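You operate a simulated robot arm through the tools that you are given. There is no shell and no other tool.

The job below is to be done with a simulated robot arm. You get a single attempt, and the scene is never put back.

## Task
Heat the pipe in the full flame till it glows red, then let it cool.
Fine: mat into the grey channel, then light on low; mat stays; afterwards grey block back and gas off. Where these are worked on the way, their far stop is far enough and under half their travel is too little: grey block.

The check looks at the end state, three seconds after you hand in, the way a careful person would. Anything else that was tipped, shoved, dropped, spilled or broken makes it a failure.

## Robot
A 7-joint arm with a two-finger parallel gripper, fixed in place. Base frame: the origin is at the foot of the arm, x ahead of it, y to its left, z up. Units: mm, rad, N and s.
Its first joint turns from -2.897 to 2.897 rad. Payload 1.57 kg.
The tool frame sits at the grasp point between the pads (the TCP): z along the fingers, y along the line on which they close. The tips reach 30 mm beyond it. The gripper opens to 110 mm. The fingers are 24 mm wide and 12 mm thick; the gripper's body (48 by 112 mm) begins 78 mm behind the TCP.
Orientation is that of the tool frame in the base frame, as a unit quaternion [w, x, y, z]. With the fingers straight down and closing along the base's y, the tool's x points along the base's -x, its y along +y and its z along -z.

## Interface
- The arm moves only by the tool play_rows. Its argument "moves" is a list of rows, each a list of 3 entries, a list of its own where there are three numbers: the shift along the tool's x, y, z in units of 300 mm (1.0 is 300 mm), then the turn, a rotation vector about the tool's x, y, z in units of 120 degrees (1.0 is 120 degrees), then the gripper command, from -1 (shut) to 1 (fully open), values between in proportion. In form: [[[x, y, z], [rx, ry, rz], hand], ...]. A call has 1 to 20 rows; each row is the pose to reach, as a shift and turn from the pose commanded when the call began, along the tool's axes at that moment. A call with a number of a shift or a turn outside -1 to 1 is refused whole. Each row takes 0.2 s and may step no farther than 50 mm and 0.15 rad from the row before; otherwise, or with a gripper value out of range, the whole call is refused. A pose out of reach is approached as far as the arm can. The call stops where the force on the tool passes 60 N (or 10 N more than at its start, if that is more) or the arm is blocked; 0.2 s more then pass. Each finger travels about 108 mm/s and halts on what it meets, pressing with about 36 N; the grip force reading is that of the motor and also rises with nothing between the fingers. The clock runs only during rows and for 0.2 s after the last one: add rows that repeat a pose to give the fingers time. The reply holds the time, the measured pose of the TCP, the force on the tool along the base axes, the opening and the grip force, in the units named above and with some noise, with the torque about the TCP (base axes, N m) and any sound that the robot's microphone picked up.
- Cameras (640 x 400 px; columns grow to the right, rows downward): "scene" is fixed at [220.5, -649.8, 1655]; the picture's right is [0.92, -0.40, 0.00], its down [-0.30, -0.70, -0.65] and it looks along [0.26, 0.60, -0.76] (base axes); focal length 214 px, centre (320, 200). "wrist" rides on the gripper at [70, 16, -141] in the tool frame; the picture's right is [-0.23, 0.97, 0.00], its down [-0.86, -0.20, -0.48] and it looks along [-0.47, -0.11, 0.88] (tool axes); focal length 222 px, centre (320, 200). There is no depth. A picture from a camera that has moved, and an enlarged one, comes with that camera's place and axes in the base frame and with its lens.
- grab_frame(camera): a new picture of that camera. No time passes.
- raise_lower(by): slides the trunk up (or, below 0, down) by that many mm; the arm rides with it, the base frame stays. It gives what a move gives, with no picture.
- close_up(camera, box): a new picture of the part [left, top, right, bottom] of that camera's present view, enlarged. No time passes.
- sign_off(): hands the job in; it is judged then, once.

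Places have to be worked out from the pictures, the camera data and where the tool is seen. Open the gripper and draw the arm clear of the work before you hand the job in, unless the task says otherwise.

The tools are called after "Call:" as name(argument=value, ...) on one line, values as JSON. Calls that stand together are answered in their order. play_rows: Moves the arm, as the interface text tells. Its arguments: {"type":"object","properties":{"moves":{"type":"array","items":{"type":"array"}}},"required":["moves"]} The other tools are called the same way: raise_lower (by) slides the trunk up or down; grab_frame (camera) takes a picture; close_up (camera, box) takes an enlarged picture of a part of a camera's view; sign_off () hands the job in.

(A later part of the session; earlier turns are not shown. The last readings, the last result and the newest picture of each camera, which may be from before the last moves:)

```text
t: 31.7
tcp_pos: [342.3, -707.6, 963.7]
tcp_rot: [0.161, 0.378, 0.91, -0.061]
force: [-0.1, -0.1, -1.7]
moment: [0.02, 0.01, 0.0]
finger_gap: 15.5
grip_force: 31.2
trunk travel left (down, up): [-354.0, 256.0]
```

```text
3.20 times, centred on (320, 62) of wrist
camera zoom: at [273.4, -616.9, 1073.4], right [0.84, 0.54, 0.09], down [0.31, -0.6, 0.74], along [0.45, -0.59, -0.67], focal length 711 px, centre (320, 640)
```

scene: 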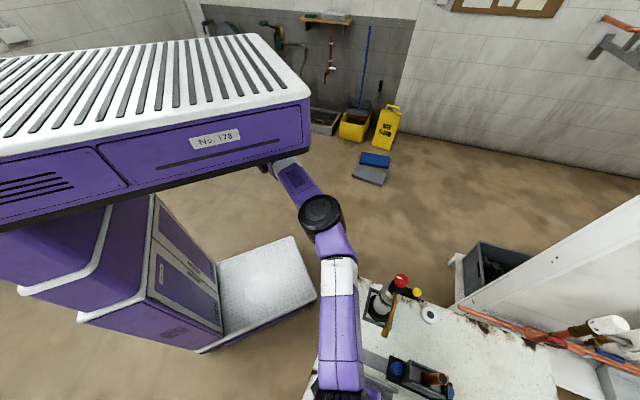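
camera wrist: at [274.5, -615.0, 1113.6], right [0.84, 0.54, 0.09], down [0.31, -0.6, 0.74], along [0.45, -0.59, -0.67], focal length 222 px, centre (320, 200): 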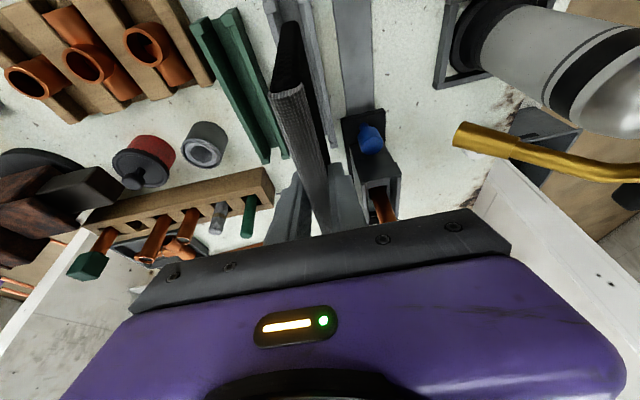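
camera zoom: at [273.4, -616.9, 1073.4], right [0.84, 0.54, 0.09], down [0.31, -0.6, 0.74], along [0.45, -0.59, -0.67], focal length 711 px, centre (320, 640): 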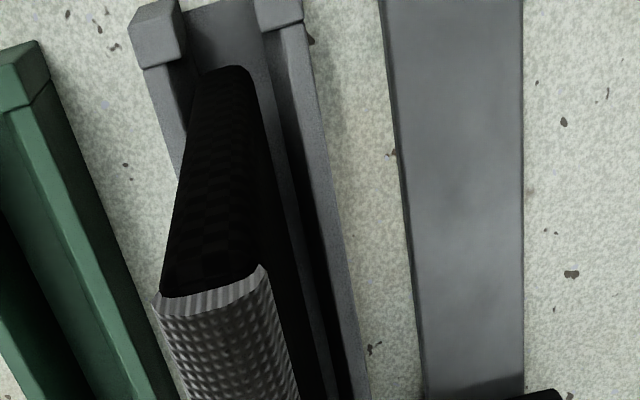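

Still free (only the mat's weight), and the end view shows the mat's lower edge inside the slot, about 1 mm left of centre. I correct by 1 mm and lower the next 26 mm slowly.

Call:
play_rows(moves=[[[0.006, 0.0025, 0.016], [0, 0, 0], -1], [[0.012, 0.0025, 0.032], [0, 0, 0], -1], [[0.018, 0.0025, 0.048], [0, 0, 0], -1], [[0.024, 0.0025, 0.065], [0, 0, 0], -1], [[0.0296, 0.0025, 0.0816], [0, 0, 0], -1], [[0.0296, 0.0025, 0.0816], [0, 0, 0], -1]])

Call:
close_up(camera="wrist", box=[220, 0, 420, 125])

```text
t: 33.1
tcp_pos: [342.8, -707.7, 938.2]
tcp_rot: [0.161, 0.378, 0.91, -0.062]
force: [-0.1, -0.4, -1.8]
moment: [0.03, 0.03, 0.01]
finger_gap: 15.4
grip_force: 31.3
trunk travel left (down, up): [-354.0, 256.0]
```

```text
3.20 times, centred on (320, 62) of wrist
camera zoom: at [274.6, -616.5, 1047.3], right [0.84, 0.54, 0.09], down [0.31, -0.6, 0.74], along [0.45, -0.59, -0.67], focal length 711 px, centre (320, 640)
```

zoom: 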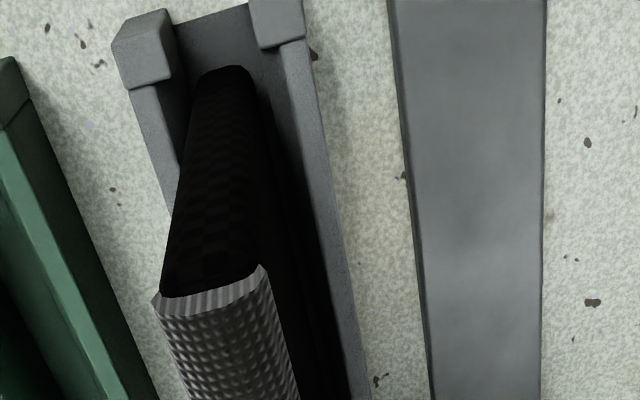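

The mat's foot is in the slot with no contact force yet. It was gripped at z ≈ 933, so I lower the last 5 mm gently.

Call:
play_rows(moves=[[[0.0023, 0, 0.0063], [0, 0, 0], -1], [[0.0046, 0, 0.0126], [0, 0, 0], -1], [[0.0057, 0, 0.0157], [0, 0, 0], -1], [[0.0057, 0, 0.0157], [0, 0, 0], -1]])

```text
t: 34.1
tcp_pos: [343.6, -706.7, 934.4]
tcp_rot: [0.161, 0.378, 0.909, -0.062]
force: [-0.6, -0.1, 6.5]
moment: [0.29, 0.4, 0.01]
finger_gap: 15.7
grip_force: 31.5
trunk travel left (down, up): [-354.0, 256.0]
```

It has bottomed (about 8 N of support). I open to ~44 mm and check that the mat stays upright.

Call:
play_rows(moves=[[[0, 0, 0], [0, 0, 0], -0.5], [[0, 0, 0], [0, 0, 0], -0.3], [[0, 0, 0], [0, 0, 0], -0.2], [[0, 0, 0], [0, 0, 0], -0.2]])

Call:
close_up(camera="wrist", box=[200, 0, 440, 150])

Call:
grab_frame(camera="wrist")

```text
t: 35.1
tcp_pos: [343.6, -706.5, 932.1]
tcp_rot: [0.162, 0.378, 0.909, -0.062]
force: [0.3, 0.0, 0.8]
moment: [-0.02, -0.01, -0.03]
finger_gap: 44.1
grip_force: 0.0
trunk travel left (down, up): [-354.0, 256.0]
```

```text
2.67 times, centred on (320, 75) of wrist
camera zoom: at [274.5, -615.3, 1042.8], right [0.84, 0.54, 0.09], down [0.31, -0.6, 0.74], along [0.45, -0.59, -0.67], focal length 592 px, centre (320, 533)
```

zoom: 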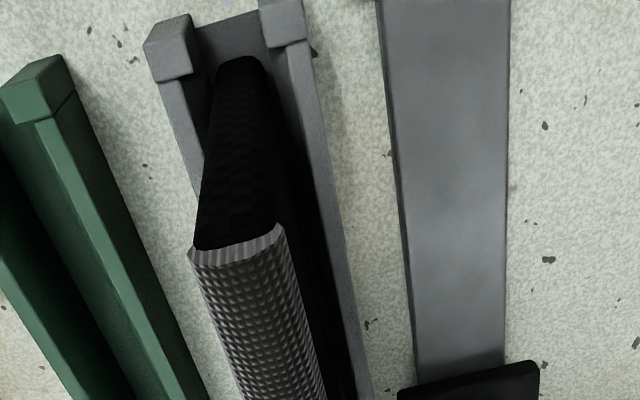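

```text
taken
camera wrist: at [274.5, -615.3, 1042.8], right [0.84, 0.54, 0.09], down [0.31, -0.6, 0.74], along [0.45, -0.59, -0.67], focal length 222 px, centre (320, 200)
```

wrist: 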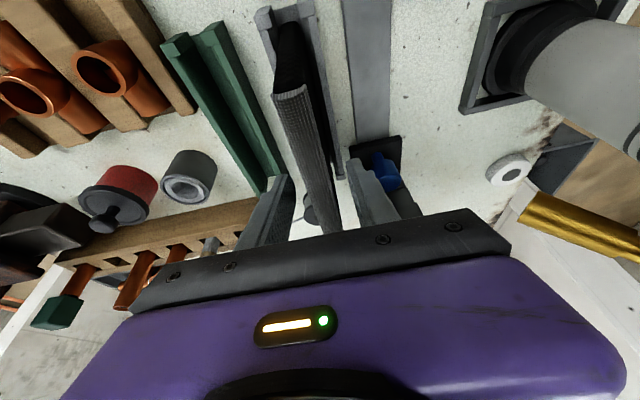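

The mat stands upright in the grey channel and the fingers are free of it. I rise 110 mm straight up.

Call:
play_rows(moves=[[[-0.0313, 0.0009, -0.0863], [0, 0, 0], -0.2], [[-0.0627, 0.0018, -0.1725], [0, 0, 0], -0.2], [[-0.094, 0.0027, -0.259], [0, 0, 0], -0.2], [[-0.1253, 0.0035, -0.345], [0, 0, 0], -0.2], [[-0.1253, 0.0035, -0.345], [0, 0, 0], -0.2]])

Call:
grab_frame(camera="wrist")

Call:
grab_frame(camera="scene")

```text
t: 36.3
tcp_pos: [344.6, -708.3, 1043.9]
tcp_rot: [0.162, 0.378, 0.909, -0.062]
force: [0.3, -0.2, -0.2]
moment: [-0.02, 0.01, 0.06]
finger_gap: 44.1
grip_force: 0.0
trunk travel left (down, up): [-354.0, 256.0]
```

```text
taken
camera wrist: at [275.1, -617.0, 1154.3], right [0.84, 0.54, 0.09], down [0.31, -0.6, 0.74], along [0.45, -0.59, -0.67], focal length 222 px, centre (320, 200)
```

wrist: 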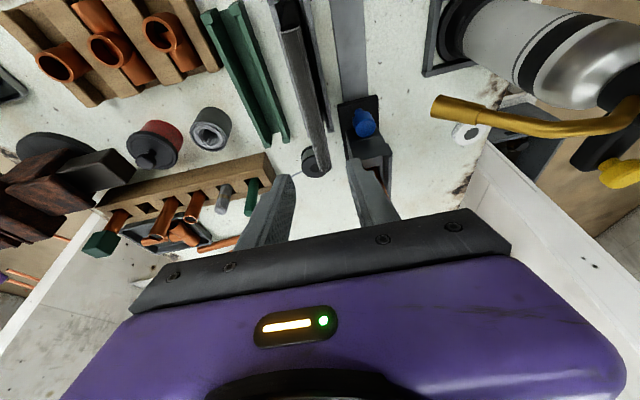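

```text
taken
```

scene: 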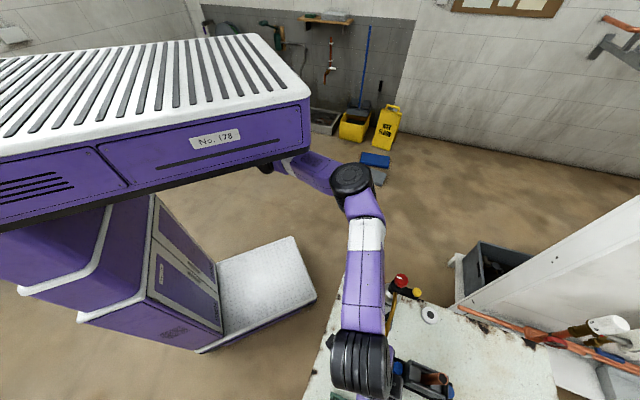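

Mat placed. Now the torch head: I enlarge its knob and button in both cameras.

Call:
close_up(camera="scene", box=[380, 262, 444, 302])

Call:
close_up(camera="wrist", box=[400, 0, 640, 200])

```text
10.00 times, centred on (412, 282) of scene
camera zoom: at [220.5, -649.8, 1655.0], right [0.92, -0.4, 0.0], down [-0.3, -0.7, -0.65], along [0.26, 0.6, -0.76], focal length 2145 px, centre (-600, -620)
```

zoom: 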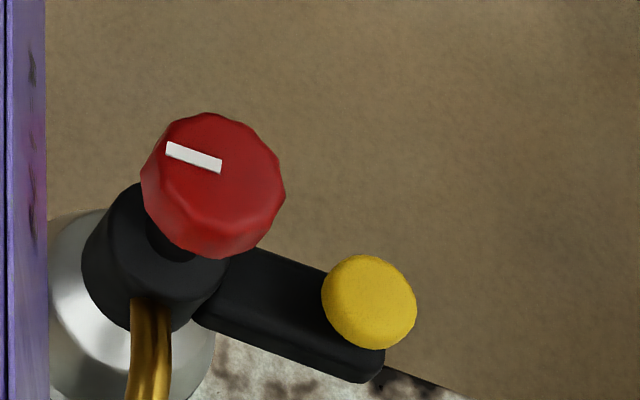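

```text
2.00 times, centred on (520, 100) of wrist
camera zoom: at [275.1, -617.0, 1154.3], right [0.84, 0.54, 0.09], down [0.31, -0.6, 0.74], along [0.45, -0.59, -0.67], focal length 444 px, centre (-80, 400)
```

zoom: 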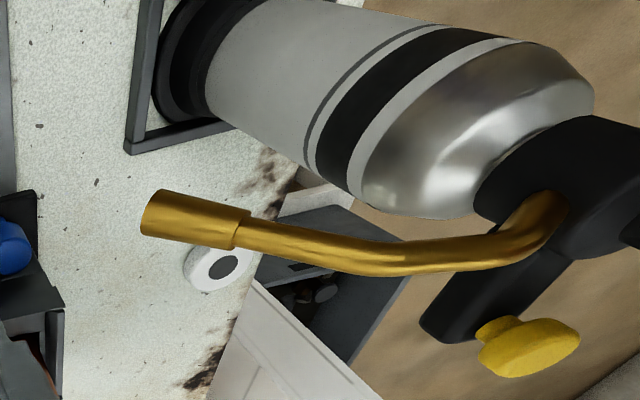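

The red knob (≈39 mm, white pointer now aimed along about 138°, toward the rail's stop end) turns about the vertical, and the yellow button on the side arm is pressed downward. I raise the trunk for height, then take out the tilt and move over the torch head to look at it from above.

Call:
raise_lower(by=160)

Call:
play_rows(moves=[[[0, 0, 0], [0, 0.055, 0], -0.2], [[0, 0, 0], [0, 0.11, 0], -0.2], [[0, 0, 0], [0, 0.1667, 0], -0.2], [[0, 0, 0], [0, 0.1667, 0], -0.2]])

```text
t: 38.1
tcp_pos: [343.8, -708.6, 1204.0]
tcp_rot: [0.161, 0.378, 0.91, -0.062]
force: [-0.5, 0.0, 0.2]
moment: [-0.02, 0.0, 0.02]
finger_gap: 44.0
grip_force: 0.1
trunk travel left (down, up): [-514.0, 96.0]
```

```text
t: 39.1
tcp_pos: [343.3, -707.8, 1203.6]
tcp_rot: [0.0, 0.383, 0.924, 0.005]
force: [-0.6, 0.3, -1.2]
moment: [-0.02, -0.02, 0.01]
finger_gap: 44.1
grip_force: 0.1
trunk travel left (down, up): [-514.0, 96.0]
```

Tilt removed. I move to about (550, -605, 1230), which puts the wrist camera above the torch head.

Call:
play_rows(moves=[[[-0.049, 0.146, -0.04], [0, 0, 0], -0.2], [[-0.098, 0.292, -0.06], [0, 0, 0], -0.2], [[-0.147, 0.437, -0.087], [0, 0, 0], -0.2], [[-0.196, 0.583, -0.087], [0, 0, 0], -0.2], [[-0.245, 0.729, -0.087], [0, 0, 0], -0.2], [[-0.245, 0.729, -0.087], [0, 0, 0], -0.2]])

Call:
grab_frame(camera="wrist")

Call:
close_up(camera="wrist", box=[240, 40, 400, 140])

Call:
grab_frame(camera="scene")

```text
t: 40.5
tcp_pos: [554.7, -605.8, 1231.2]
tcp_rot: [0.001, 0.382, 0.924, 0.006]
force: [-0.7, 0.7, 0.7]
moment: [-0.01, -0.01, 0.02]
finger_gap: 44.1
grip_force: 0.0
trunk travel left (down, up): [-514.0, 96.0]
```

```text
taken
camera wrist: at [514.8, -546.6, 1373.7], right [0.85, 0.53, 0.01], down [0.46, -0.75, 0.47], along [0.26, -0.4, -0.88], focal length 222 px, centre (320, 200)
```

wrist: 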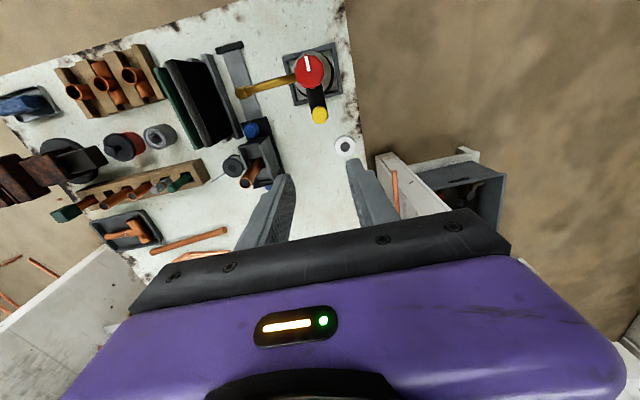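

```text
4.00 times, centred on (320, 90) of wrist
camera zoom: at [514.8, -546.6, 1373.7], right [0.85, 0.53, 0.01], down [0.46, -0.75, 0.47], along [0.26, -0.4, -0.88], focal length 888 px, centre (320, 640)
```

zoom: 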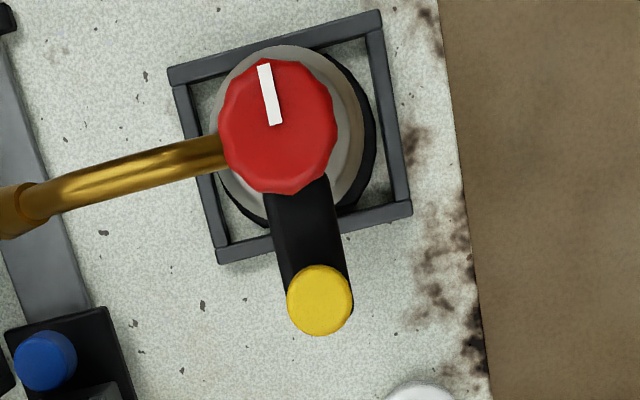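

```text
taken
```

scene: 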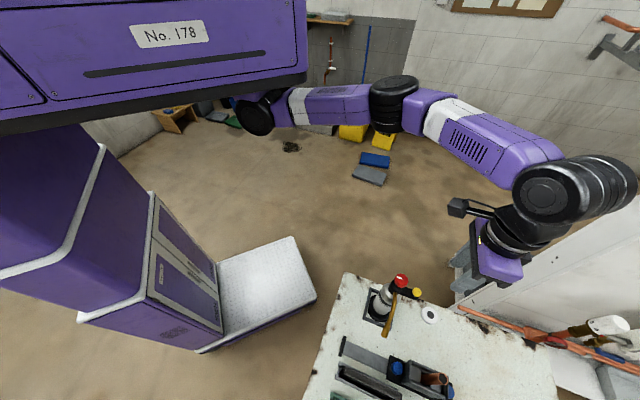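

The knob top is at about (503, -544.5, 1086), 35 mm across; the yellow button top at about (541, -581, 1047). There are no scale marks. I move above the knob and, in free air, test how far I can yaw.

Call:
play_rows(moves=[[[0.0886, 0.008, 0.0], [0, 0, 0], 0.1], [[0.177, 0.0155, 0.06], [0, 0, 0], 0.1], [[0.2657, 0.0233, 0.12], [0, 0, 0], 0.1], [[0.2657, 0.0233, 0.12], [0, 0, 0.07], 0.1], [[0.2657, 0.0233, 0.12], [0, 0, 0.14], 0.1], [[0.2657, 0.0233, 0.12], [0, 0, 0.21], 0.1], [[0.2657, 0.0233, 0.12], [0, 0, 0.28], 0.1], [[0.2657, 0.0233, 0.12], [0, 0, 0.35], 0.1], [[0.2657, 0.0233, 0.12], [0, 0, 0.42], 0.1], [[0.2657, 0.0233, 0.12], [0, 0, 0.49], 0.1], [[0.2657, 0.0233, 0.12], [0, 0, 0.56], 0.1], [[0.2657, 0.0233, 0.12], [0, 0, 0.63], 0.1], [[0.2657, 0.0233, 0.12], [0, 0, 0.7], 0.1], [[0.2657, 0.0233, 0.12], [0, 0, 0.75], 0.1], [[0.2657, 0.0233, 0.12], [0, 0, 0.75], 0.1]])

Call:
grab_frame(camera="wrist")

Call:
grab_frame(camera="scene")

```text
t: 43.7
tcp_pos: [499.9, -542.6, 1196.1]
tcp_rot: [-0.003, 0.815, 0.58, 0.005]
force: [-0.8, 0.4, -0.2]
moment: [0.0, 0.05, -0.03]
finger_gap: 60.4
grip_force: 0.1
out of reach, approached as far as the arm can: row 11, 12, 13, 14, 15
trunk travel left (down, up): [-514.0, 96.0]
```

```text
taken
camera wrist: at [538.7, -484.0, 1339.1], right [0.85, -0.53, 0.0], down [-0.47, -0.75, 0.47], along [-0.25, -0.4, -0.88], focal length 222 px, centre (320, 200)
```

wrist: 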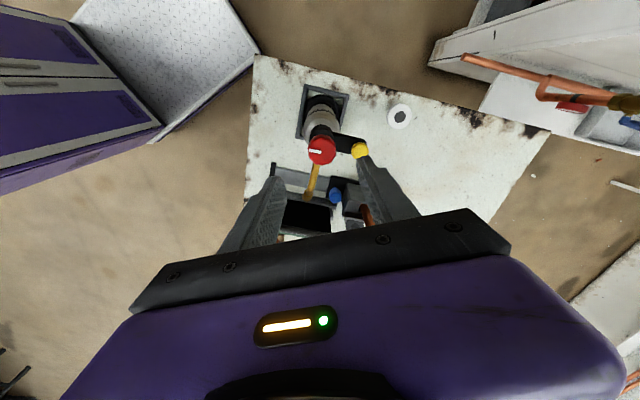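

```text
taken
```

scene: 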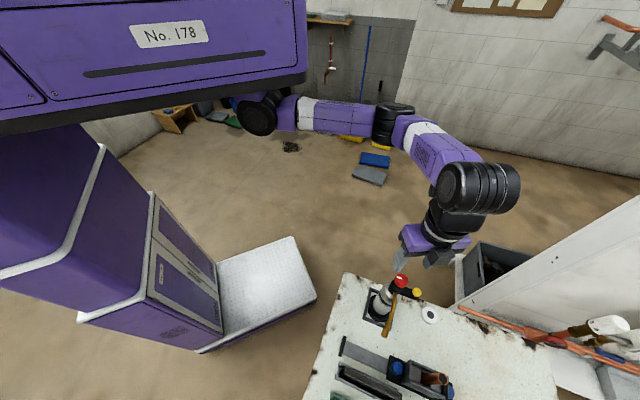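

The clockwise end of the yaw is about -109°. Now I test the other direction in free air.

Call:
play_rows(moves=[[[0, 0, 0], [0, 0, -0.07], 0.1], [[0, 0, 0], [0, 0, -0.14], 0.1], [[0, 0, 0], [0, 0, -0.21], 0.1], [[0, 0, 0], [0, 0, -0.28], 0.1], [[0, 0, 0], [0, 0, -0.35], 0.1], [[0, 0, 0], [0, 0, -0.42], 0.1], [[0, 0, 0], [0, 0, -0.49], 0.1], [[0, 0, 0], [0, 0, -0.56], 0.1], [[0, 0, 0], [0, 0, -0.63], 0.1], [[0, 0, 0], [0, 0, -0.7], 0.1], [[0, 0, 0], [0, 0, -0.77], 0.1], [[0, 0, 0], [0, 0, -0.84], 0.1], [[0, 0, 0], [0, 0, -0.91], 0.1], [[0, 0, 0], [0, 0, -0.98], 0.1]])

Call:
play_rows(moves=[[[0, 0, 0], [0, 0, -0.07], 0.1], [[0, 0, 0], [0, 0, -0.14], 0.1], [[0, 0, 0], [0, 0, -0.21], 0.1], [[0, 0, 0], [0, 0, -0.28], 0.1], [[0, 0, 0], [0, 0, -0.35], 0.1], [[0, 0, 0], [0, 0, -0.42], 0.1], [[0, 0, 0], [0, 0, -0.49], 0.1], [[0, 0, 0], [0, 0, -0.56], 0.1], [[0, 0, 0], [0, 0, -0.63], 0.1], [[0, 0, 0], [0, 0, -0.7], 0.1], [[0, 0, 0], [0, 0, -0.77], 0.1], [[0, 0, 0], [0, 0, -0.84], 0.1], [[0, 0, 0], [0, 0, -0.91], 0.1], [[0, 0, 0], [0, 0, -0.98], 0.1]])

```text
t: 46.7
tcp_pos: [499.7, -544.1, 1196.9]
tcp_rot: [0.003, -0.075, 0.997, 0.004]
force: [-0.1, -0.2, 0.8]
moment: [-0.03, -0.05, -0.01]
finger_gap: 60.4
grip_force: 0.0
trunk travel left (down, up): [-514.0, 96.0]
```

```text
t: 49.7
tcp_pos: [499.3, -543.5, 1197.7]
tcp_rot: [-0.005, 0.892, -0.452, 0.001]
force: [0.5, 0.0, 0.0]
moment: [0.0, 0.03, 0.0]
finger_gap: 60.5
grip_force: 0.0
trunk travel left (down, up): [-514.0, 96.0]
```

Yaw from about -109° to +126° is available here, so I can turn the knob either way. I come back to yaw ≈ 6°, the middle of that range.

Call:
play_rows(moves=[[[0, 0, 0], [0, 0, 0.07], 0.1], [[0, 0, 0], [0, 0, 0.14], 0.1], [[0, 0, 0], [0, 0, 0.21], 0.1], [[0, 0, 0], [0, 0, 0.28], 0.1], [[0, 0, 0], [0, 0, 0.35], 0.1], [[0, 0, 0], [0, 0, 0.42], 0.1], [[0, 0, 0], [0, 0, 0.49], 0.1], [[0, 0, 0], [0, 0, 0.56], 0.1], [[0, 0, 0], [0, 0, 0.63], 0.1], [[0, 0, 0], [0, 0, 0.7], 0.1], [[0, 0, 0], [0, 0, 0.77], 0.1], [[0, 0, 0], [0, 0, 0.84], 0.1], [[0, 0, 0], [0, 0, 0.91], 0.1], [[0, 0, 0], [0, 0, 0.98], 0.1], [[0, 0, 0], [0, 0, 0.98], 0.1]])

Call:
grab_frame(camera="wrist")

Call:
close_up(camera="wrist", box=[220, 100, 420, 225])

Call:
grab_frame(camera="scene")

```text
t: 52.9
tcp_pos: [499.3, -544.0, 1197.2]
tcp_rot: [0.004, -0.073, 0.997, 0.005]
force: [0.8, -0.7, -0.4]
moment: [0.01, 0.01, 0.03]
finger_gap: 60.4
grip_force: 0.1
trunk travel left (down, up): [-514.0, 96.0]
```

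```text
taken
camera wrist: at [427.8, -539.6, 1338.1], right [0.08, 1.0, 0.01], down [0.87, -0.08, 0.48], along [0.48, -0.03, -0.88], focal length 222 px, centre (320, 200)
```

wrist: 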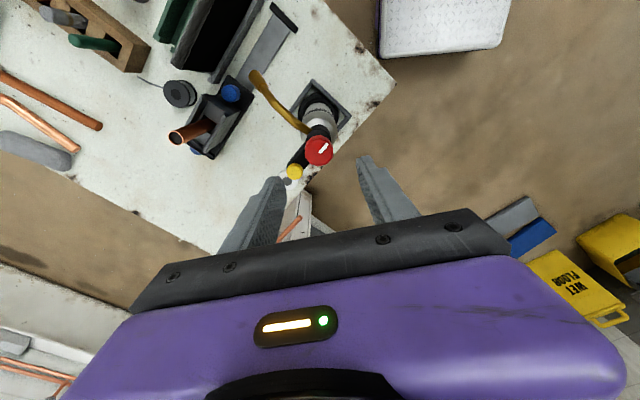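

```text
3.20 times, centred on (320, 162) of wrist
camera zoom: at [427.8, -539.6, 1338.1], right [0.08, 1.0, 0.01], down [0.87, -0.08, 0.48], along [0.48, -0.03, -0.88], focal length 711 px, centre (320, 320)
```

zoom: 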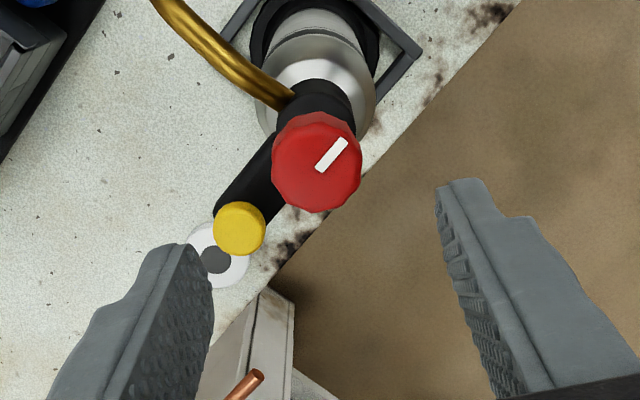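

```text
taken
```

scene: 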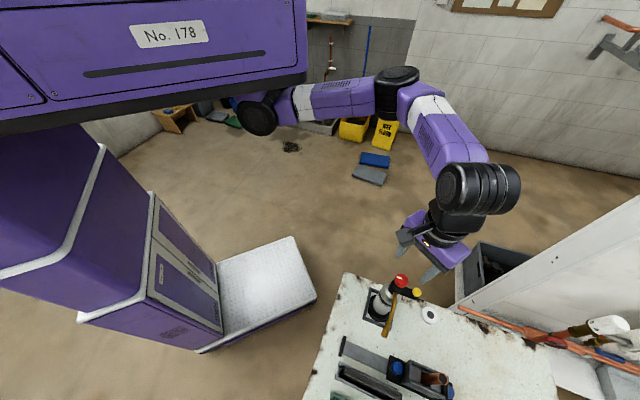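

Knob centre refined to (503, -544), top z ≈ 1087, body about 13 mm tall. I go down with the fingers open around it so that the tips stop at about z 1068.

Call:
play_rows(moves=[[[-0.0093, -0.0056, 0.11], [0, 0, 0], 0.1], [[-0.0093, -0.0056, 0.2], [0, 0, 0], 0.1], [[-0.0093, -0.0056, 0.27], [0, 0, 0], 0.1], [[-0.0093, -0.0056, 0.3297], [0, 0, 0], 0.1], [[-0.0093, -0.0056, 0.3297], [0, 0, 0], 0.1]])

Call:
grab_frame(camera="wrist")

Call:
close_up(camera="wrist", box=[220, 120, 420, 245])

Call:
close_up(camera="scene", box=[350, 230, 450, 310])

```text
t: 54.1
tcp_pos: [501.4, -544.9, 1097.6]
tcp_rot: [0.003, -0.074, 0.997, 0.005]
force: [-1.2, 0.3, 0.2]
moment: [0.0, -0.01, -0.01]
finger_gap: 60.5
grip_force: 0.0
trunk travel left (down, up): [-514.0, 96.0]
```

```text
taken
camera wrist: at [430.3, -540.2, 1238.9], right [0.08, 1.0, 0.01], down [0.87, -0.08, 0.48], along [0.48, -0.03, -0.88], focal length 222 px, centre (320, 200)
```

wrist: 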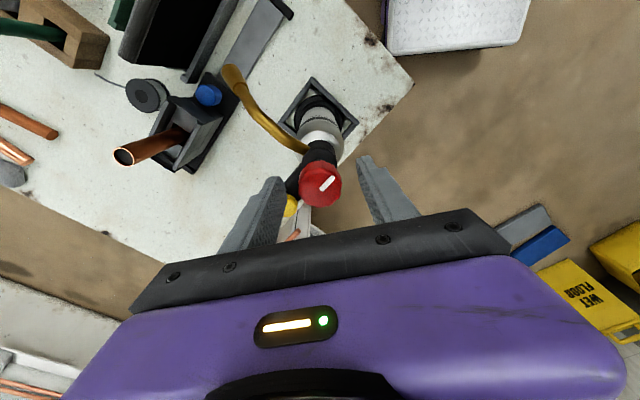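

```text
3.20 times, centred on (320, 182) of wrist
camera zoom: at [430.3, -540.2, 1238.9], right [0.08, 1.0, 0.01], down [0.87, -0.08, 0.48], along [0.48, -0.03, -0.88], focal length 711 px, centre (320, 256)
```

zoom: 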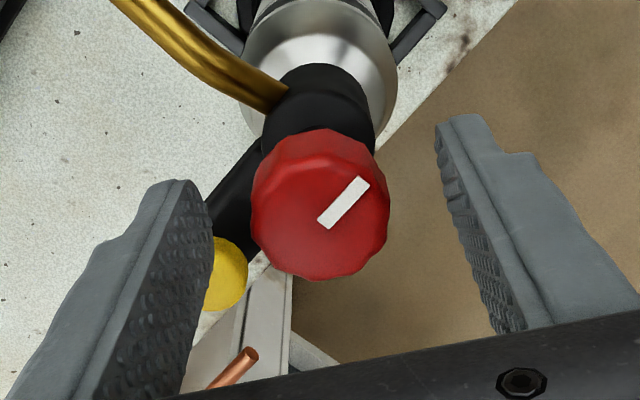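

```text
5.00 times, centred on (400, 270) of scene
camera zoom: at [220.5, -649.8, 1655.0], right [0.92, -0.4, 0.0], down [-0.3, -0.7, -0.65], along [0.26, 0.6, -0.76], focal length 1072 px, centre (-80, -150)
```

zoom: 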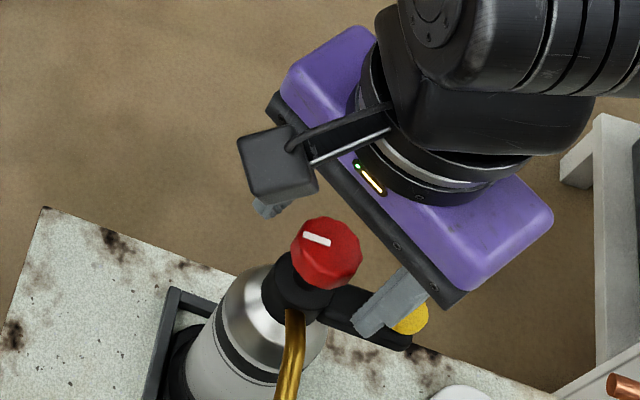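

The knob sits centred between the fingertips, and the finger on the button's side passes well clear of it. I close on the knob.

Call:
play_rows(moves=[[[0, 0, 0], [0, 0, 0], -0.4], [[0, 0, 0], [0, 0, 0], -1], [[0, 0, 0], [0, 0, 0], -1], [[0, 0, 0], [0, 0, 0], -1]])

Call:
close_up(camera="wrist", box=[220, 120, 420, 245])

```text
t: 55.1
tcp_pos: [501.0, -544.7, 1097.6]
tcp_rot: [0.002, -0.074, 0.997, 0.005]
force: [0.6, -0.5, 0.1]
moment: [-0.09, 0.01, 0.01]
finger_gap: 31.5
grip_force: 35.6
trunk travel left (down, up): [-514.0, 96.0]
```

```text
3.20 times, centred on (320, 182) of wrist
camera zoom: at [430.3, -540.3, 1239.2], right [0.08, 1.0, 0.01], down [0.87, -0.08, 0.48], along [0.48, -0.03, -0.88], focal length 711 px, centre (320, 256)
```

zoom: 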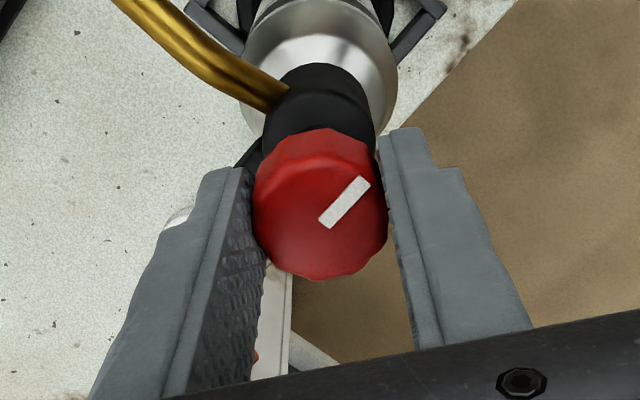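

Gripped at 31.5 mm with almost no side load. I try about 10° counter-clockwise (seen from above) and read the moment.

Call:
play_rows(moves=[[[0, 0, 0], [0, 0, -0.03], -1], [[0, 0, 0], [0, 0, -0.06], -1], [[0, 0, 0], [0, 0, -0.085], -1]])

Call:
close_up(camera="wrist", box=[220, 120, 420, 245])

```text
t: 55.9
tcp_pos: [501.9, -545.2, 1098.0]
tcp_rot: [0.002, -0.162, 0.987, 0.004]
force: [-1.2, -1.9, 0.4]
moment: [-0.06, 0.24, 0.0]
finger_gap: 31.5
grip_force: 35.7
trunk travel left (down, up): [-514.0, 96.0]
```

```text
3.20 times, centred on (320, 182) of wrist
camera zoom: at [431.3, -552.9, 1239.1], right [-0.1, 1.0, 0.01], down [0.87, 0.08, 0.48], along [0.48, 0.05, -0.88], focal length 711 px, centre (320, 256)
```

zoom: 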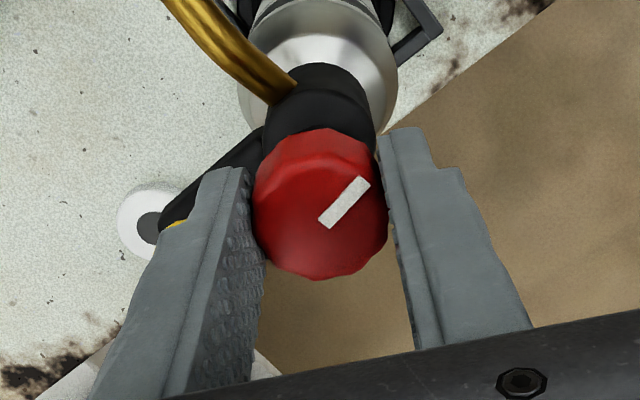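

The knob turned with the fingers with no resistance, and the torch body stayed put, so counter-clockwise opens it. No sound yet. I turn on by another 15°.

Call:
play_rows(moves=[[[0, 0, 0], [0, 0, -0.04], -1], [[0, 0, 0], [0, 0, -0.08], -1], [[0, 0, 0], [0, 0, -0.125], -1], [[0, 0, 0], [0, 0, -0.125], -1]])

Call:
close_up(camera="scene", box=[350, 230, 450, 310])

```text
t: 56.9
tcp_pos: [502.2, -545.2, 1098.1]
tcp_rot: [0.003, -0.29, 0.957, 0.004]
force: [-1.9, -0.4, 0.0]
moment: [-0.09, 0.26, -0.02]
finger_gap: 31.7
grip_force: 36.6
trunk travel left (down, up): [-514.0, 96.0]
```

```text
5.00 times, centred on (400, 270) of scene
camera zoom: at [220.5, -649.8, 1655.0], right [0.92, -0.4, 0.0], down [-0.3, -0.7, -0.65], along [0.26, 0.6, -0.76], focal length 1072 px, centre (-80, -150)
```

zoom: 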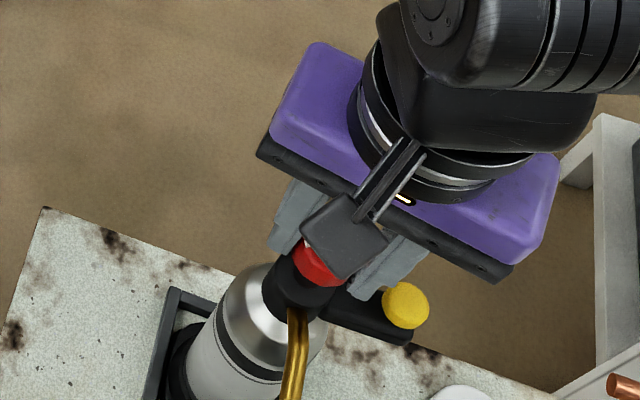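

25° open so far and still no sound. I turn on to about 45°.

Call:
play_rows(moves=[[[0, 0, 0], [0, 0, -0.04], -1], [[0, 0, 0], [0, 0, -0.08], -1], [[0, 0, 0], [0, 0, -0.12], -1], [[0, 0, 0], [0, 0, -0.165], -1], [[0, 0, 0], [0, 0, -0.165], -1]])

Call:
close_up(camera="wrist", box=[160, 0, 480, 240])

```text
t: 58.1
tcp_pos: [502.6, -543.4, 1096.9]
tcp_rot: [0.004, -0.451, 0.892, 0.003]
force: [1.2, 1.7, -0.3]
moment: [0.2, -0.1, -0.01]
finger_gap: 31.8
grip_force: 35.8
trunk travel left (down, up): [-514.0, 96.0]
```

```text
1.67 times, centred on (320, 120) of wrist
camera zoom: at [448.2, -592.1, 1238.9], right [-0.65, 0.76, 0.0], down [0.67, 0.56, 0.49], along [0.37, 0.32, -0.87], focal length 370 px, centre (320, 333)
```

zoom: 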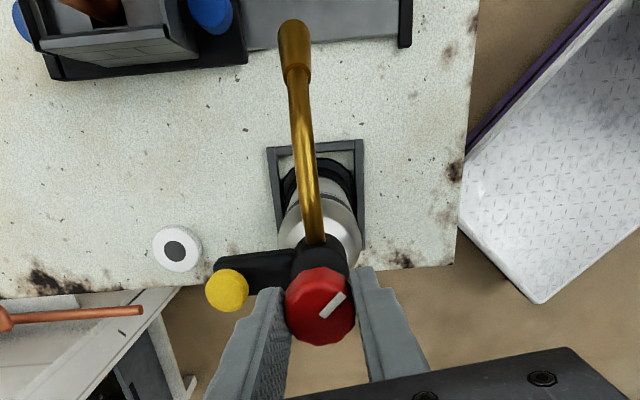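

45° open, still no resistance and no sound; a low setting should be about here. I let go of the knob, rise, and move over the yellow button with the fingers shut.

Call:
play_rows(moves=[[[0, 0, 0], [0, 0, 0], -0.2], [[0, 0, 0], [0, 0, 0], 0.1], [[0, 0, -0.1], [0, 0, 0], 0.1], [[0, 0, -0.2], [0, 0, 0], 0.1], [[0.0128, -0.088, -0.22], [0, 0, 0], 0.1], [[0.0257, -0.1763, -0.22], [0, 0, 0], -0.5], [[0.0257, -0.1763, -0.22], [0, 0, 0], -1], [[0.0257, -0.1763, -0.22], [0, 0, 0], -1]])

Call:
grab_frame(camera="wrist")

Call:
close_up(camera="wrist", box=[220, 100, 420, 225])

Call:
close_up(camera="scene", box=[350, 230, 450, 310])

```text
t: 59.9
tcp_pos: [540.3, -581.6, 1164.1]
tcp_rot: [0.005, -0.45, 0.893, 0.003]
force: [-0.8, 0.4, 0.4]
moment: [0.01, 0.02, 0.01]
finger_gap: 0.0
grip_force: 21.1
trunk travel left (down, up): [-514.0, 96.0]
```

```text
taken
camera wrist: at [485.9, -629.9, 1305.0], right [-0.65, 0.76, 0.0], down [0.67, 0.56, 0.49], along [0.37, 0.32, -0.87], focal length 222 px, centre (320, 200)
```

wrist: 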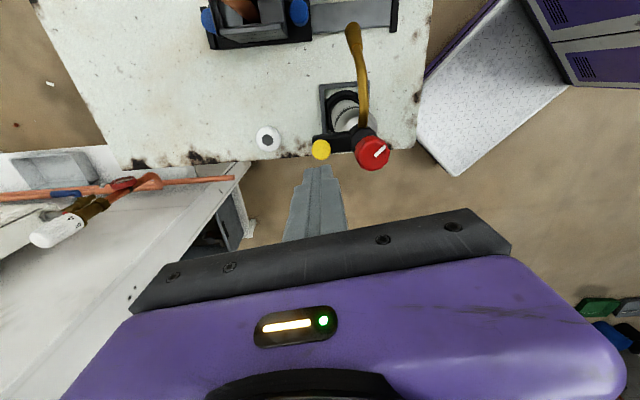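

```text
3.20 times, centred on (320, 162) of wrist
camera zoom: at [485.9, -629.9, 1305.0], right [-0.65, 0.76, 0.0], down [0.67, 0.56, 0.49], along [0.37, 0.32, -0.87], focal length 711 px, centre (320, 320)
```

zoom: 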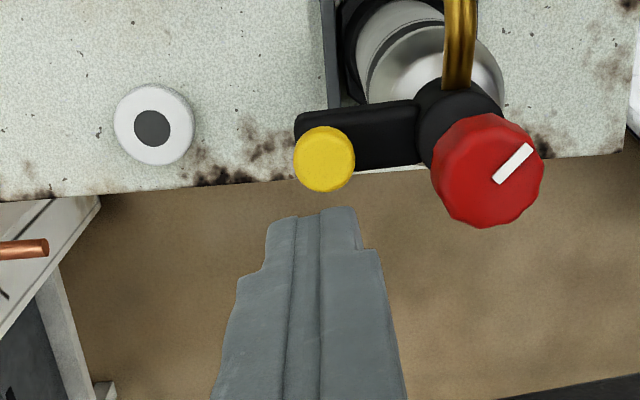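

```text
5.00 times, centred on (400, 270) of scene
camera zoom: at [220.5, -649.8, 1655.0], right [0.92, -0.4, 0.0], down [-0.3, -0.7, -0.65], along [0.26, 0.6, -0.76], focal length 1072 px, centre (-80, -150)
```

zoom: 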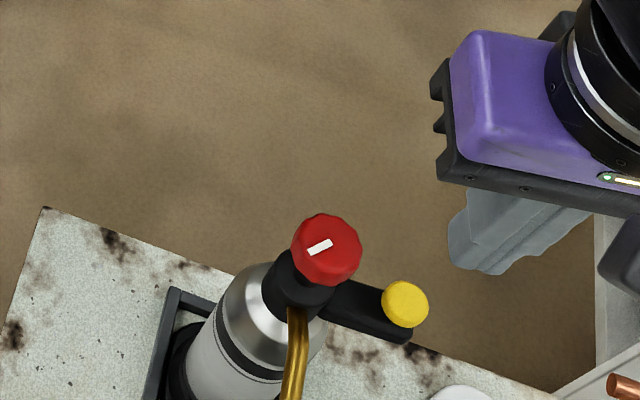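

The pointer shows the knob stayed at about 45° open, and the shut fingertips are right above the button (540, -581, top ≈ 1050-1060). I come down to just above it.

Call:
play_rows(moves=[[[0, 0, 0.08], [0, 0, 0], -1], [[0, 0, 0.16], [0, 0, 0], -1], [[0, 0, 0.22], [0, 0, 0], -1], [[0, 0, 0.22], [0, 0, 0], -1]])

Call:
close_up(camera="wrist", box=[220, 100, 420, 225])

Call:
close_up(camera="scene", box=[350, 230, 450, 310])

```text
t: 60.9
tcp_pos: [542.1, -580.2, 1096.2]
tcp_rot: [0.003, -0.45, 0.893, 0.003]
force: [-0.5, 0.3, -0.2]
moment: [0.0, 0.0, -0.02]
finger_gap: 0.0
grip_force: 21.6
trunk travel left (down, up): [-514.0, 96.0]
```

```text
3.20 times, centred on (320, 162) of wrist
camera zoom: at [486.9, -628.7, 1238.2], right [-0.65, 0.76, 0.0], down [0.67, 0.56, 0.49], along [0.37, 0.32, -0.87], focal length 711 px, centre (320, 320)
```

zoom: 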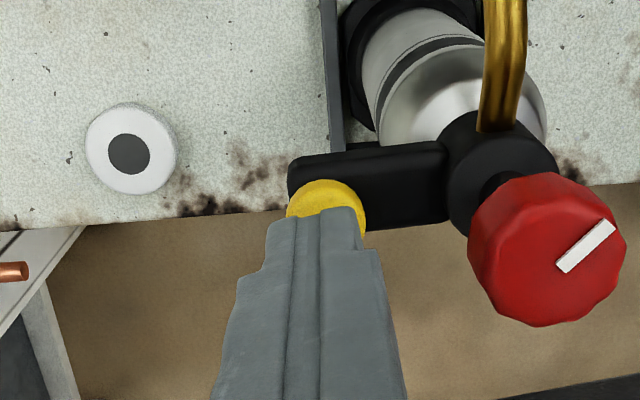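

```text
5.00 times, centred on (400, 270) of scene
camera zoom: at [220.5, -649.8, 1655.0], right [0.92, -0.4, 0.0], down [-0.3, -0.7, -0.65], along [0.26, 0.6, -0.76], focal length 1072 px, centre (-80, -150)
```

zoom: 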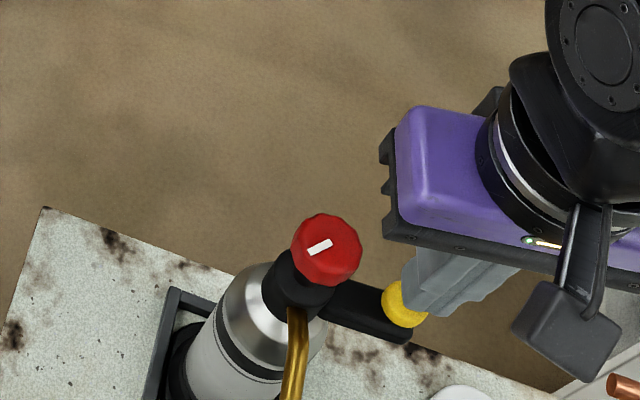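

The tips are just above the button and centred on it. I go down in 2 mm steps until it gives.

Call:
play_rows(moves=[[[0, 0, 0.007], [0, 0, 0], -1], [[0, 0, 0.014], [0, 0, 0], -1], [[0, 0, 0.021], [0, 0, 0], -1], [[0, 0, 0.028], [0, 0, 0], -1], [[0, 0, 0.035], [0, 0, 0], -1]])

```text
t: 62.1
tcp_pos: [540.3, -581.8, 1087.1]
tcp_rot: [0.005, -0.45, 0.893, 0.003]
force: [0.1, -0.8, 0.4]
moment: [-0.03, -0.02, 0.01]
finger_gap: 0.0
grip_force: 22.0
trunk travel left (down, up): [-514.0, 96.0]
```

No contact yet at tips ≈ 1057. I continue down another 10 mm in 2 mm steps.

Call:
play_rows(moves=[[[0, 0, 0.007], [0, 0, 0], -1], [[0, 0, 0.014], [0, 0, 0], -1], [[0, 0, 0.021], [0, 0, 0], -1], [[0, 0, 0.028], [0, 0, 0], -1], [[0, 0, 0.033], [0, 0, 0], -1]])

```text
t: 63.3
tcp_pos: [539.8, -581.7, 1075.6]
tcp_rot: [0.004, -0.45, 0.893, 0.002]
force: [1.5, 0.3, 1.9]
moment: [0.01, -0.03, -0.03]
finger_gap: 0.0
grip_force: 22.0
trunk travel left (down, up): [-514.0, 96.0]
heard: click
```

A click was heard: the igniter fired. I check whether a flame stands at the nozzle.

Call:
close_up(camera="scene", box=[320, 250, 480, 400])

Call:
grab_frame(camera="wrist")

```text
2.67 times, centred on (400, 325) of scene
camera zoom: at [220.5, -649.8, 1655.0], right [0.92, -0.4, 0.0], down [-0.3, -0.7, -0.65], along [0.26, 0.6, -0.76], focal length 572 px, centre (107, -133)
```

zoom: 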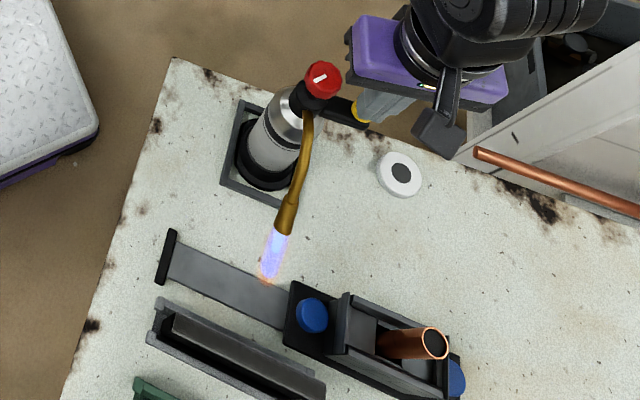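

```text
taken
camera wrist: at [485.9, -629.5, 1218.7], right [-0.65, 0.76, 0.0], down [0.67, 0.56, 0.49], along [0.37, 0.32, -0.87], focal length 222 px, centre (320, 200)
```

wrist: 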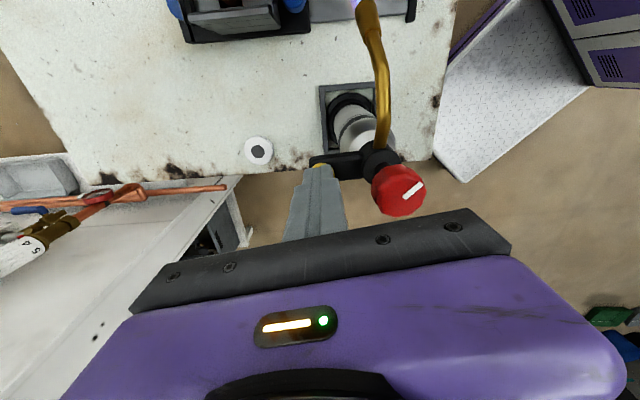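

The torch is lit with a short blue low flame. I rise off the button, go back above the knob, open, and yaw back to about -40° so that I have plenty of range to turn it up.

Call:
play_rows(moves=[[[0, 0, -0.12], [0, 0, 0], -1], [[0, 0, -0.24], [0, 0, 0], -1], [[0, 0, -0.333], [0, 0, 0], -1], [[-0.013, 0.087, -0.35], [0, 0, 0], 0.1], [[-0.026, 0.1748, -0.35], [0, 0, 0], 0.1], [[-0.026, 0.1748, -0.35], [0, 0, 0.07], 0.1], [[-0.026, 0.1748, -0.35], [0, 0, 0.14], 0.1], [[-0.026, 0.1748, -0.35], [0, 0, 0.21], 0.1], [[-0.026, 0.1748, -0.35], [0, 0, 0.28], 0.1], [[-0.026, 0.1748, -0.35], [0, 0, 0.35], 0.1], [[-0.026, 0.1748, -0.35], [0, 0, 0.42], 0.1], [[-0.026, 0.1748, -0.35], [0, 0, 0.49], 0.1], [[-0.026, 0.1748, -0.35], [0, 0, 0.56], 0.1], [[-0.026, 0.1748, -0.35], [0, 0, 0.63], 0.1], [[-0.026, 0.1748, -0.35], [0, 0, 0.7], 0.1], [[-0.026, 0.1748, -0.35], [0, 0, 0.77], 0.1], [[-0.026, 0.1748, -0.35], [0, 0, 0.77], 0.1]])

Call:
grab_frame(camera="wrist")

Call:
close_up(camera="wrist", box=[220, 100, 420, 225])

Call:
close_up(camera="scene", box=[320, 250, 480, 400])

```text
t: 66.9
tcp_pos: [502.7, -545.7, 1181.0]
tcp_rot: [0.001, 0.334, 0.943, 0.005]
force: [0.2, 0.0, -0.2]
moment: [-0.03, 0.05, 0.02]
finger_gap: 60.4
grip_force: 0.1
trunk travel left (down, up): [-514.0, 96.0]
```

```text
taken
camera wrist: at [459.2, -490.4, 1323.6], right [0.79, 0.61, 0.01], down [0.54, -0.7, 0.47], along [0.3, -0.37, -0.88], focal length 222 px, centre (320, 200)
```

wrist: 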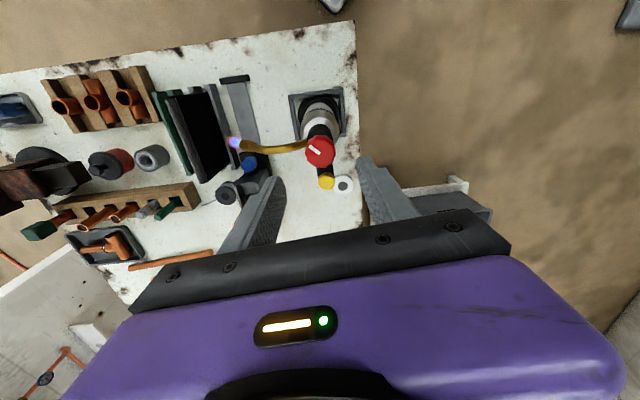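

```text
3.20 times, centred on (320, 162) of wrist
camera zoom: at [459.2, -490.4, 1323.6], right [0.79, 0.61, 0.01], down [0.54, -0.7, 0.47], along [0.3, -0.37, -0.88], focal length 711 px, centre (320, 320)
```

zoom: 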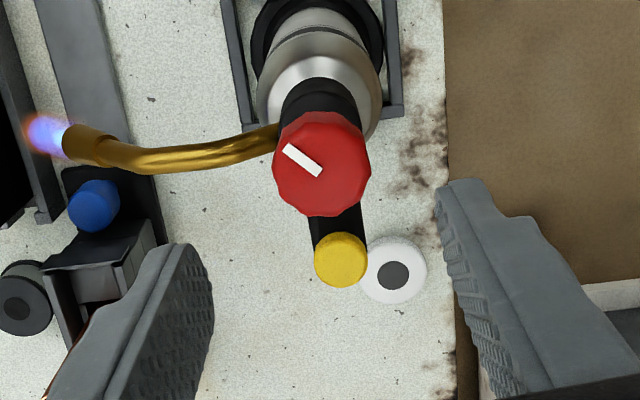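

```text
2.67 times, centred on (400, 325) of scene
camera zoom: at [220.5, -649.8, 1655.0], right [0.92, -0.4, 0.0], down [-0.3, -0.7, -0.65], along [0.26, 0.6, -0.76], focal length 572 px, centre (107, -133)
```

zoom: 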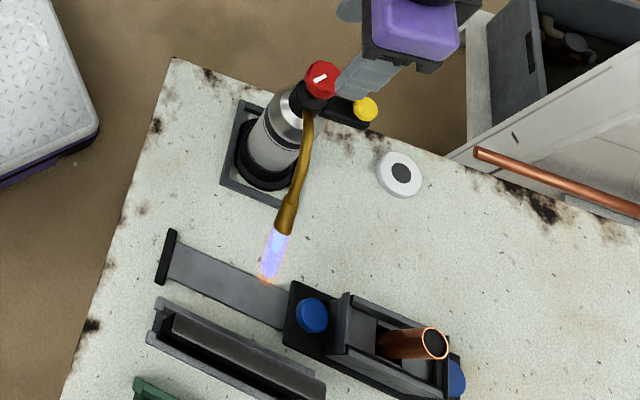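

The low flame holds. Knob and fingers are lined up again, so I go down and close on the knob.

Call:
play_rows(moves=[[[0.002, 0.0026, 0.1], [0, 0, 0], 0.1], [[0.002, 0.0026, 0.19], [0, 0, 0], 0.1], [[0.002, 0.0026, 0.28], [0, 0, 0], 0.1], [[0.002, 0.0026, 0.28], [0, 0, 0], 0.1], [[0.002, 0.0026, 0.28], [0, 0, 0], -0.4], [[0.002, 0.0026, 0.28], [0, 0, 0], -1], [[0.002, 0.0026, 0.28], [0, 0, 0], -1]])

Call:
close_up(camera="wrist", box=[220, 100, 420, 225])

```text
t: 68.5
tcp_pos: [502.9, -543.4, 1097.7]
tcp_rot: [0.001, 0.332, 0.943, 0.005]
force: [-0.5, 0.3, -0.7]
moment: [0.05, -0.04, 0.01]
finger_gap: 31.5
grip_force: 35.6
trunk travel left (down, up): [-514.0, 96.0]
```

```text
3.20 times, centred on (320, 162) of wrist
camera zoom: at [459.2, -489.4, 1239.8], right [0.79, 0.61, 0.01], down [0.54, -0.7, 0.47], along [0.3, -0.37, -0.88], focal length 711 px, centre (320, 320)
```

zoom: 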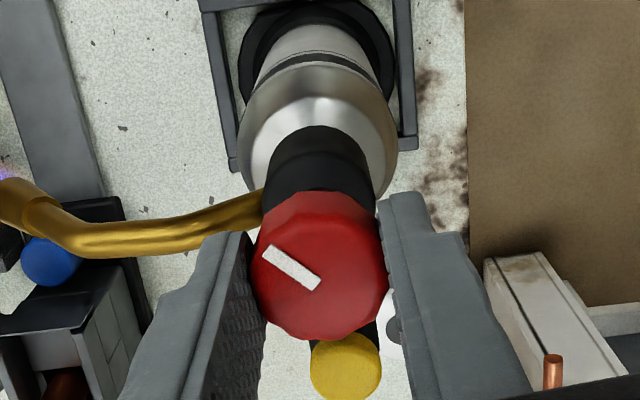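

Good grip. I turn the knob up by 45° more (to about 90° from off), watching moment and flame.

Call:
play_rows(moves=[[[0, 0, 0], [0, 0, -0.06], -1], [[0, 0, 0], [0, 0, -0.12], -1], [[0, 0, 0], [0, 0, -0.18], -1], [[0, 0, 0], [0, 0, -0.24], -1], [[0, 0, 0], [0, 0, -0.3], -1], [[0, 0, 0], [0, 0, -0.375], -1], [[0, 0, 0], [0, 0, -0.375], -1]])

Call:
close_up(camera="scene", box=[320, 250, 480, 400])

Call:
close_up(camera="wrist", box=[160, 0, 480, 240])

```text
refused: row 6 steps farther than a row can; nothing moved
```

```text
2.67 times, centred on (400, 325) of scene
camera zoom: at [220.5, -649.8, 1655.0], right [0.92, -0.4, 0.0], down [-0.3, -0.7, -0.65], along [0.26, 0.6, -0.76], focal length 572 px, centre (107, -133)
```

zoom: 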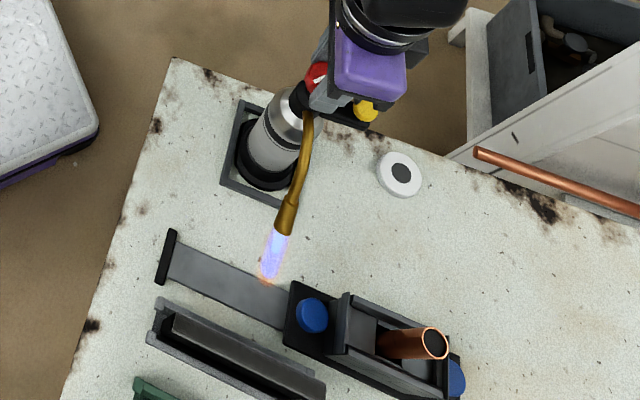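

```text
1.67 times, centred on (320, 120) of wrist
camera zoom: at [459.2, -489.4, 1239.8], right [0.79, 0.61, 0.01], down [0.54, -0.7, 0.47], along [0.3, -0.37, -0.88], focal length 370 px, centre (320, 333)
```

zoom: 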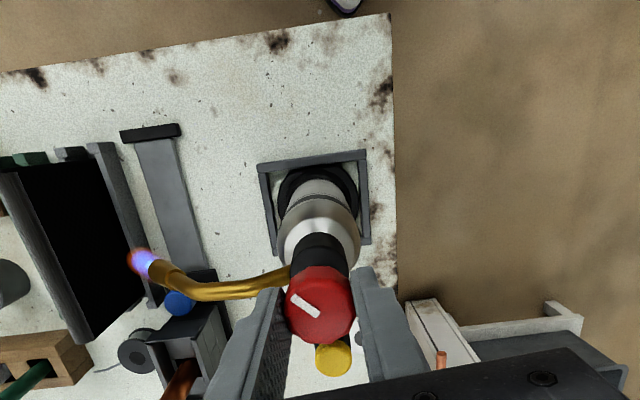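

That call was refused for one step just over the limit; nothing moved. I send it again with even steps.

Call:
play_rows(moves=[[[0, 0, 0], [0, 0, -0.06], -1], [[0, 0, 0], [0, 0, -0.12], -1], [[0, 0, 0], [0, 0, -0.18], -1], [[0, 0, 0], [0, 0, -0.24], -1], [[0, 0, 0], [0, 0, -0.3], -1], [[0, 0, 0], [0, 0, -0.36], -1], [[0, 0, 0], [0, 0, -0.36], -1]])

Call:
close_up(camera="scene", box=[320, 250, 480, 400])

Call:
close_up(camera="wrist", box=[160, 0, 480, 240])

```text
t: 70.1
tcp_pos: [503.0, -543.8, 1098.7]
tcp_rot: [0.002, -0.039, 0.999, 0.005]
force: [-0.3, 0.7, 0.2]
moment: [0.03, 0.1, 0.0]
finger_gap: 31.5
grip_force: 35.9
trunk travel left (down, up): [-514.0, 96.0]
```

```text
2.67 times, centred on (400, 325) of scene
camera zoom: at [220.5, -649.8, 1655.0], right [0.92, -0.4, 0.0], down [-0.3, -0.7, -0.65], along [0.26, 0.6, -0.76], focal length 572 px, centre (107, -133)
```

zoom: 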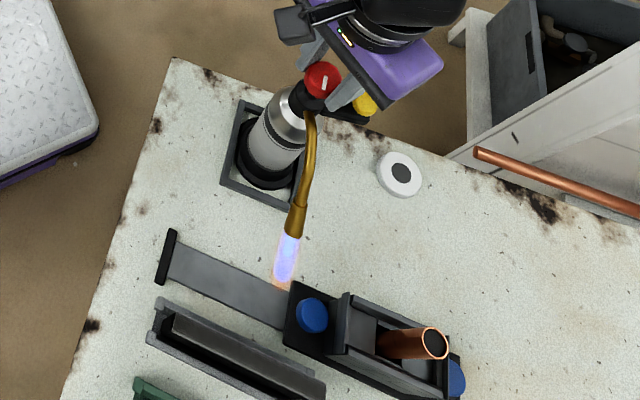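

```text
1.67 times, centred on (320, 120) of wrist
camera zoom: at [432.1, -534.0, 1239.9], right [0.15, 0.99, 0.01], down [0.87, -0.14, 0.48], along [0.48, -0.06, -0.88], focal length 370 px, centre (320, 333)
```

zoom: 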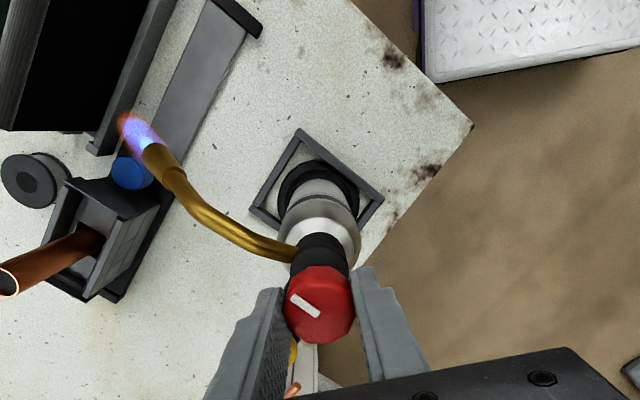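

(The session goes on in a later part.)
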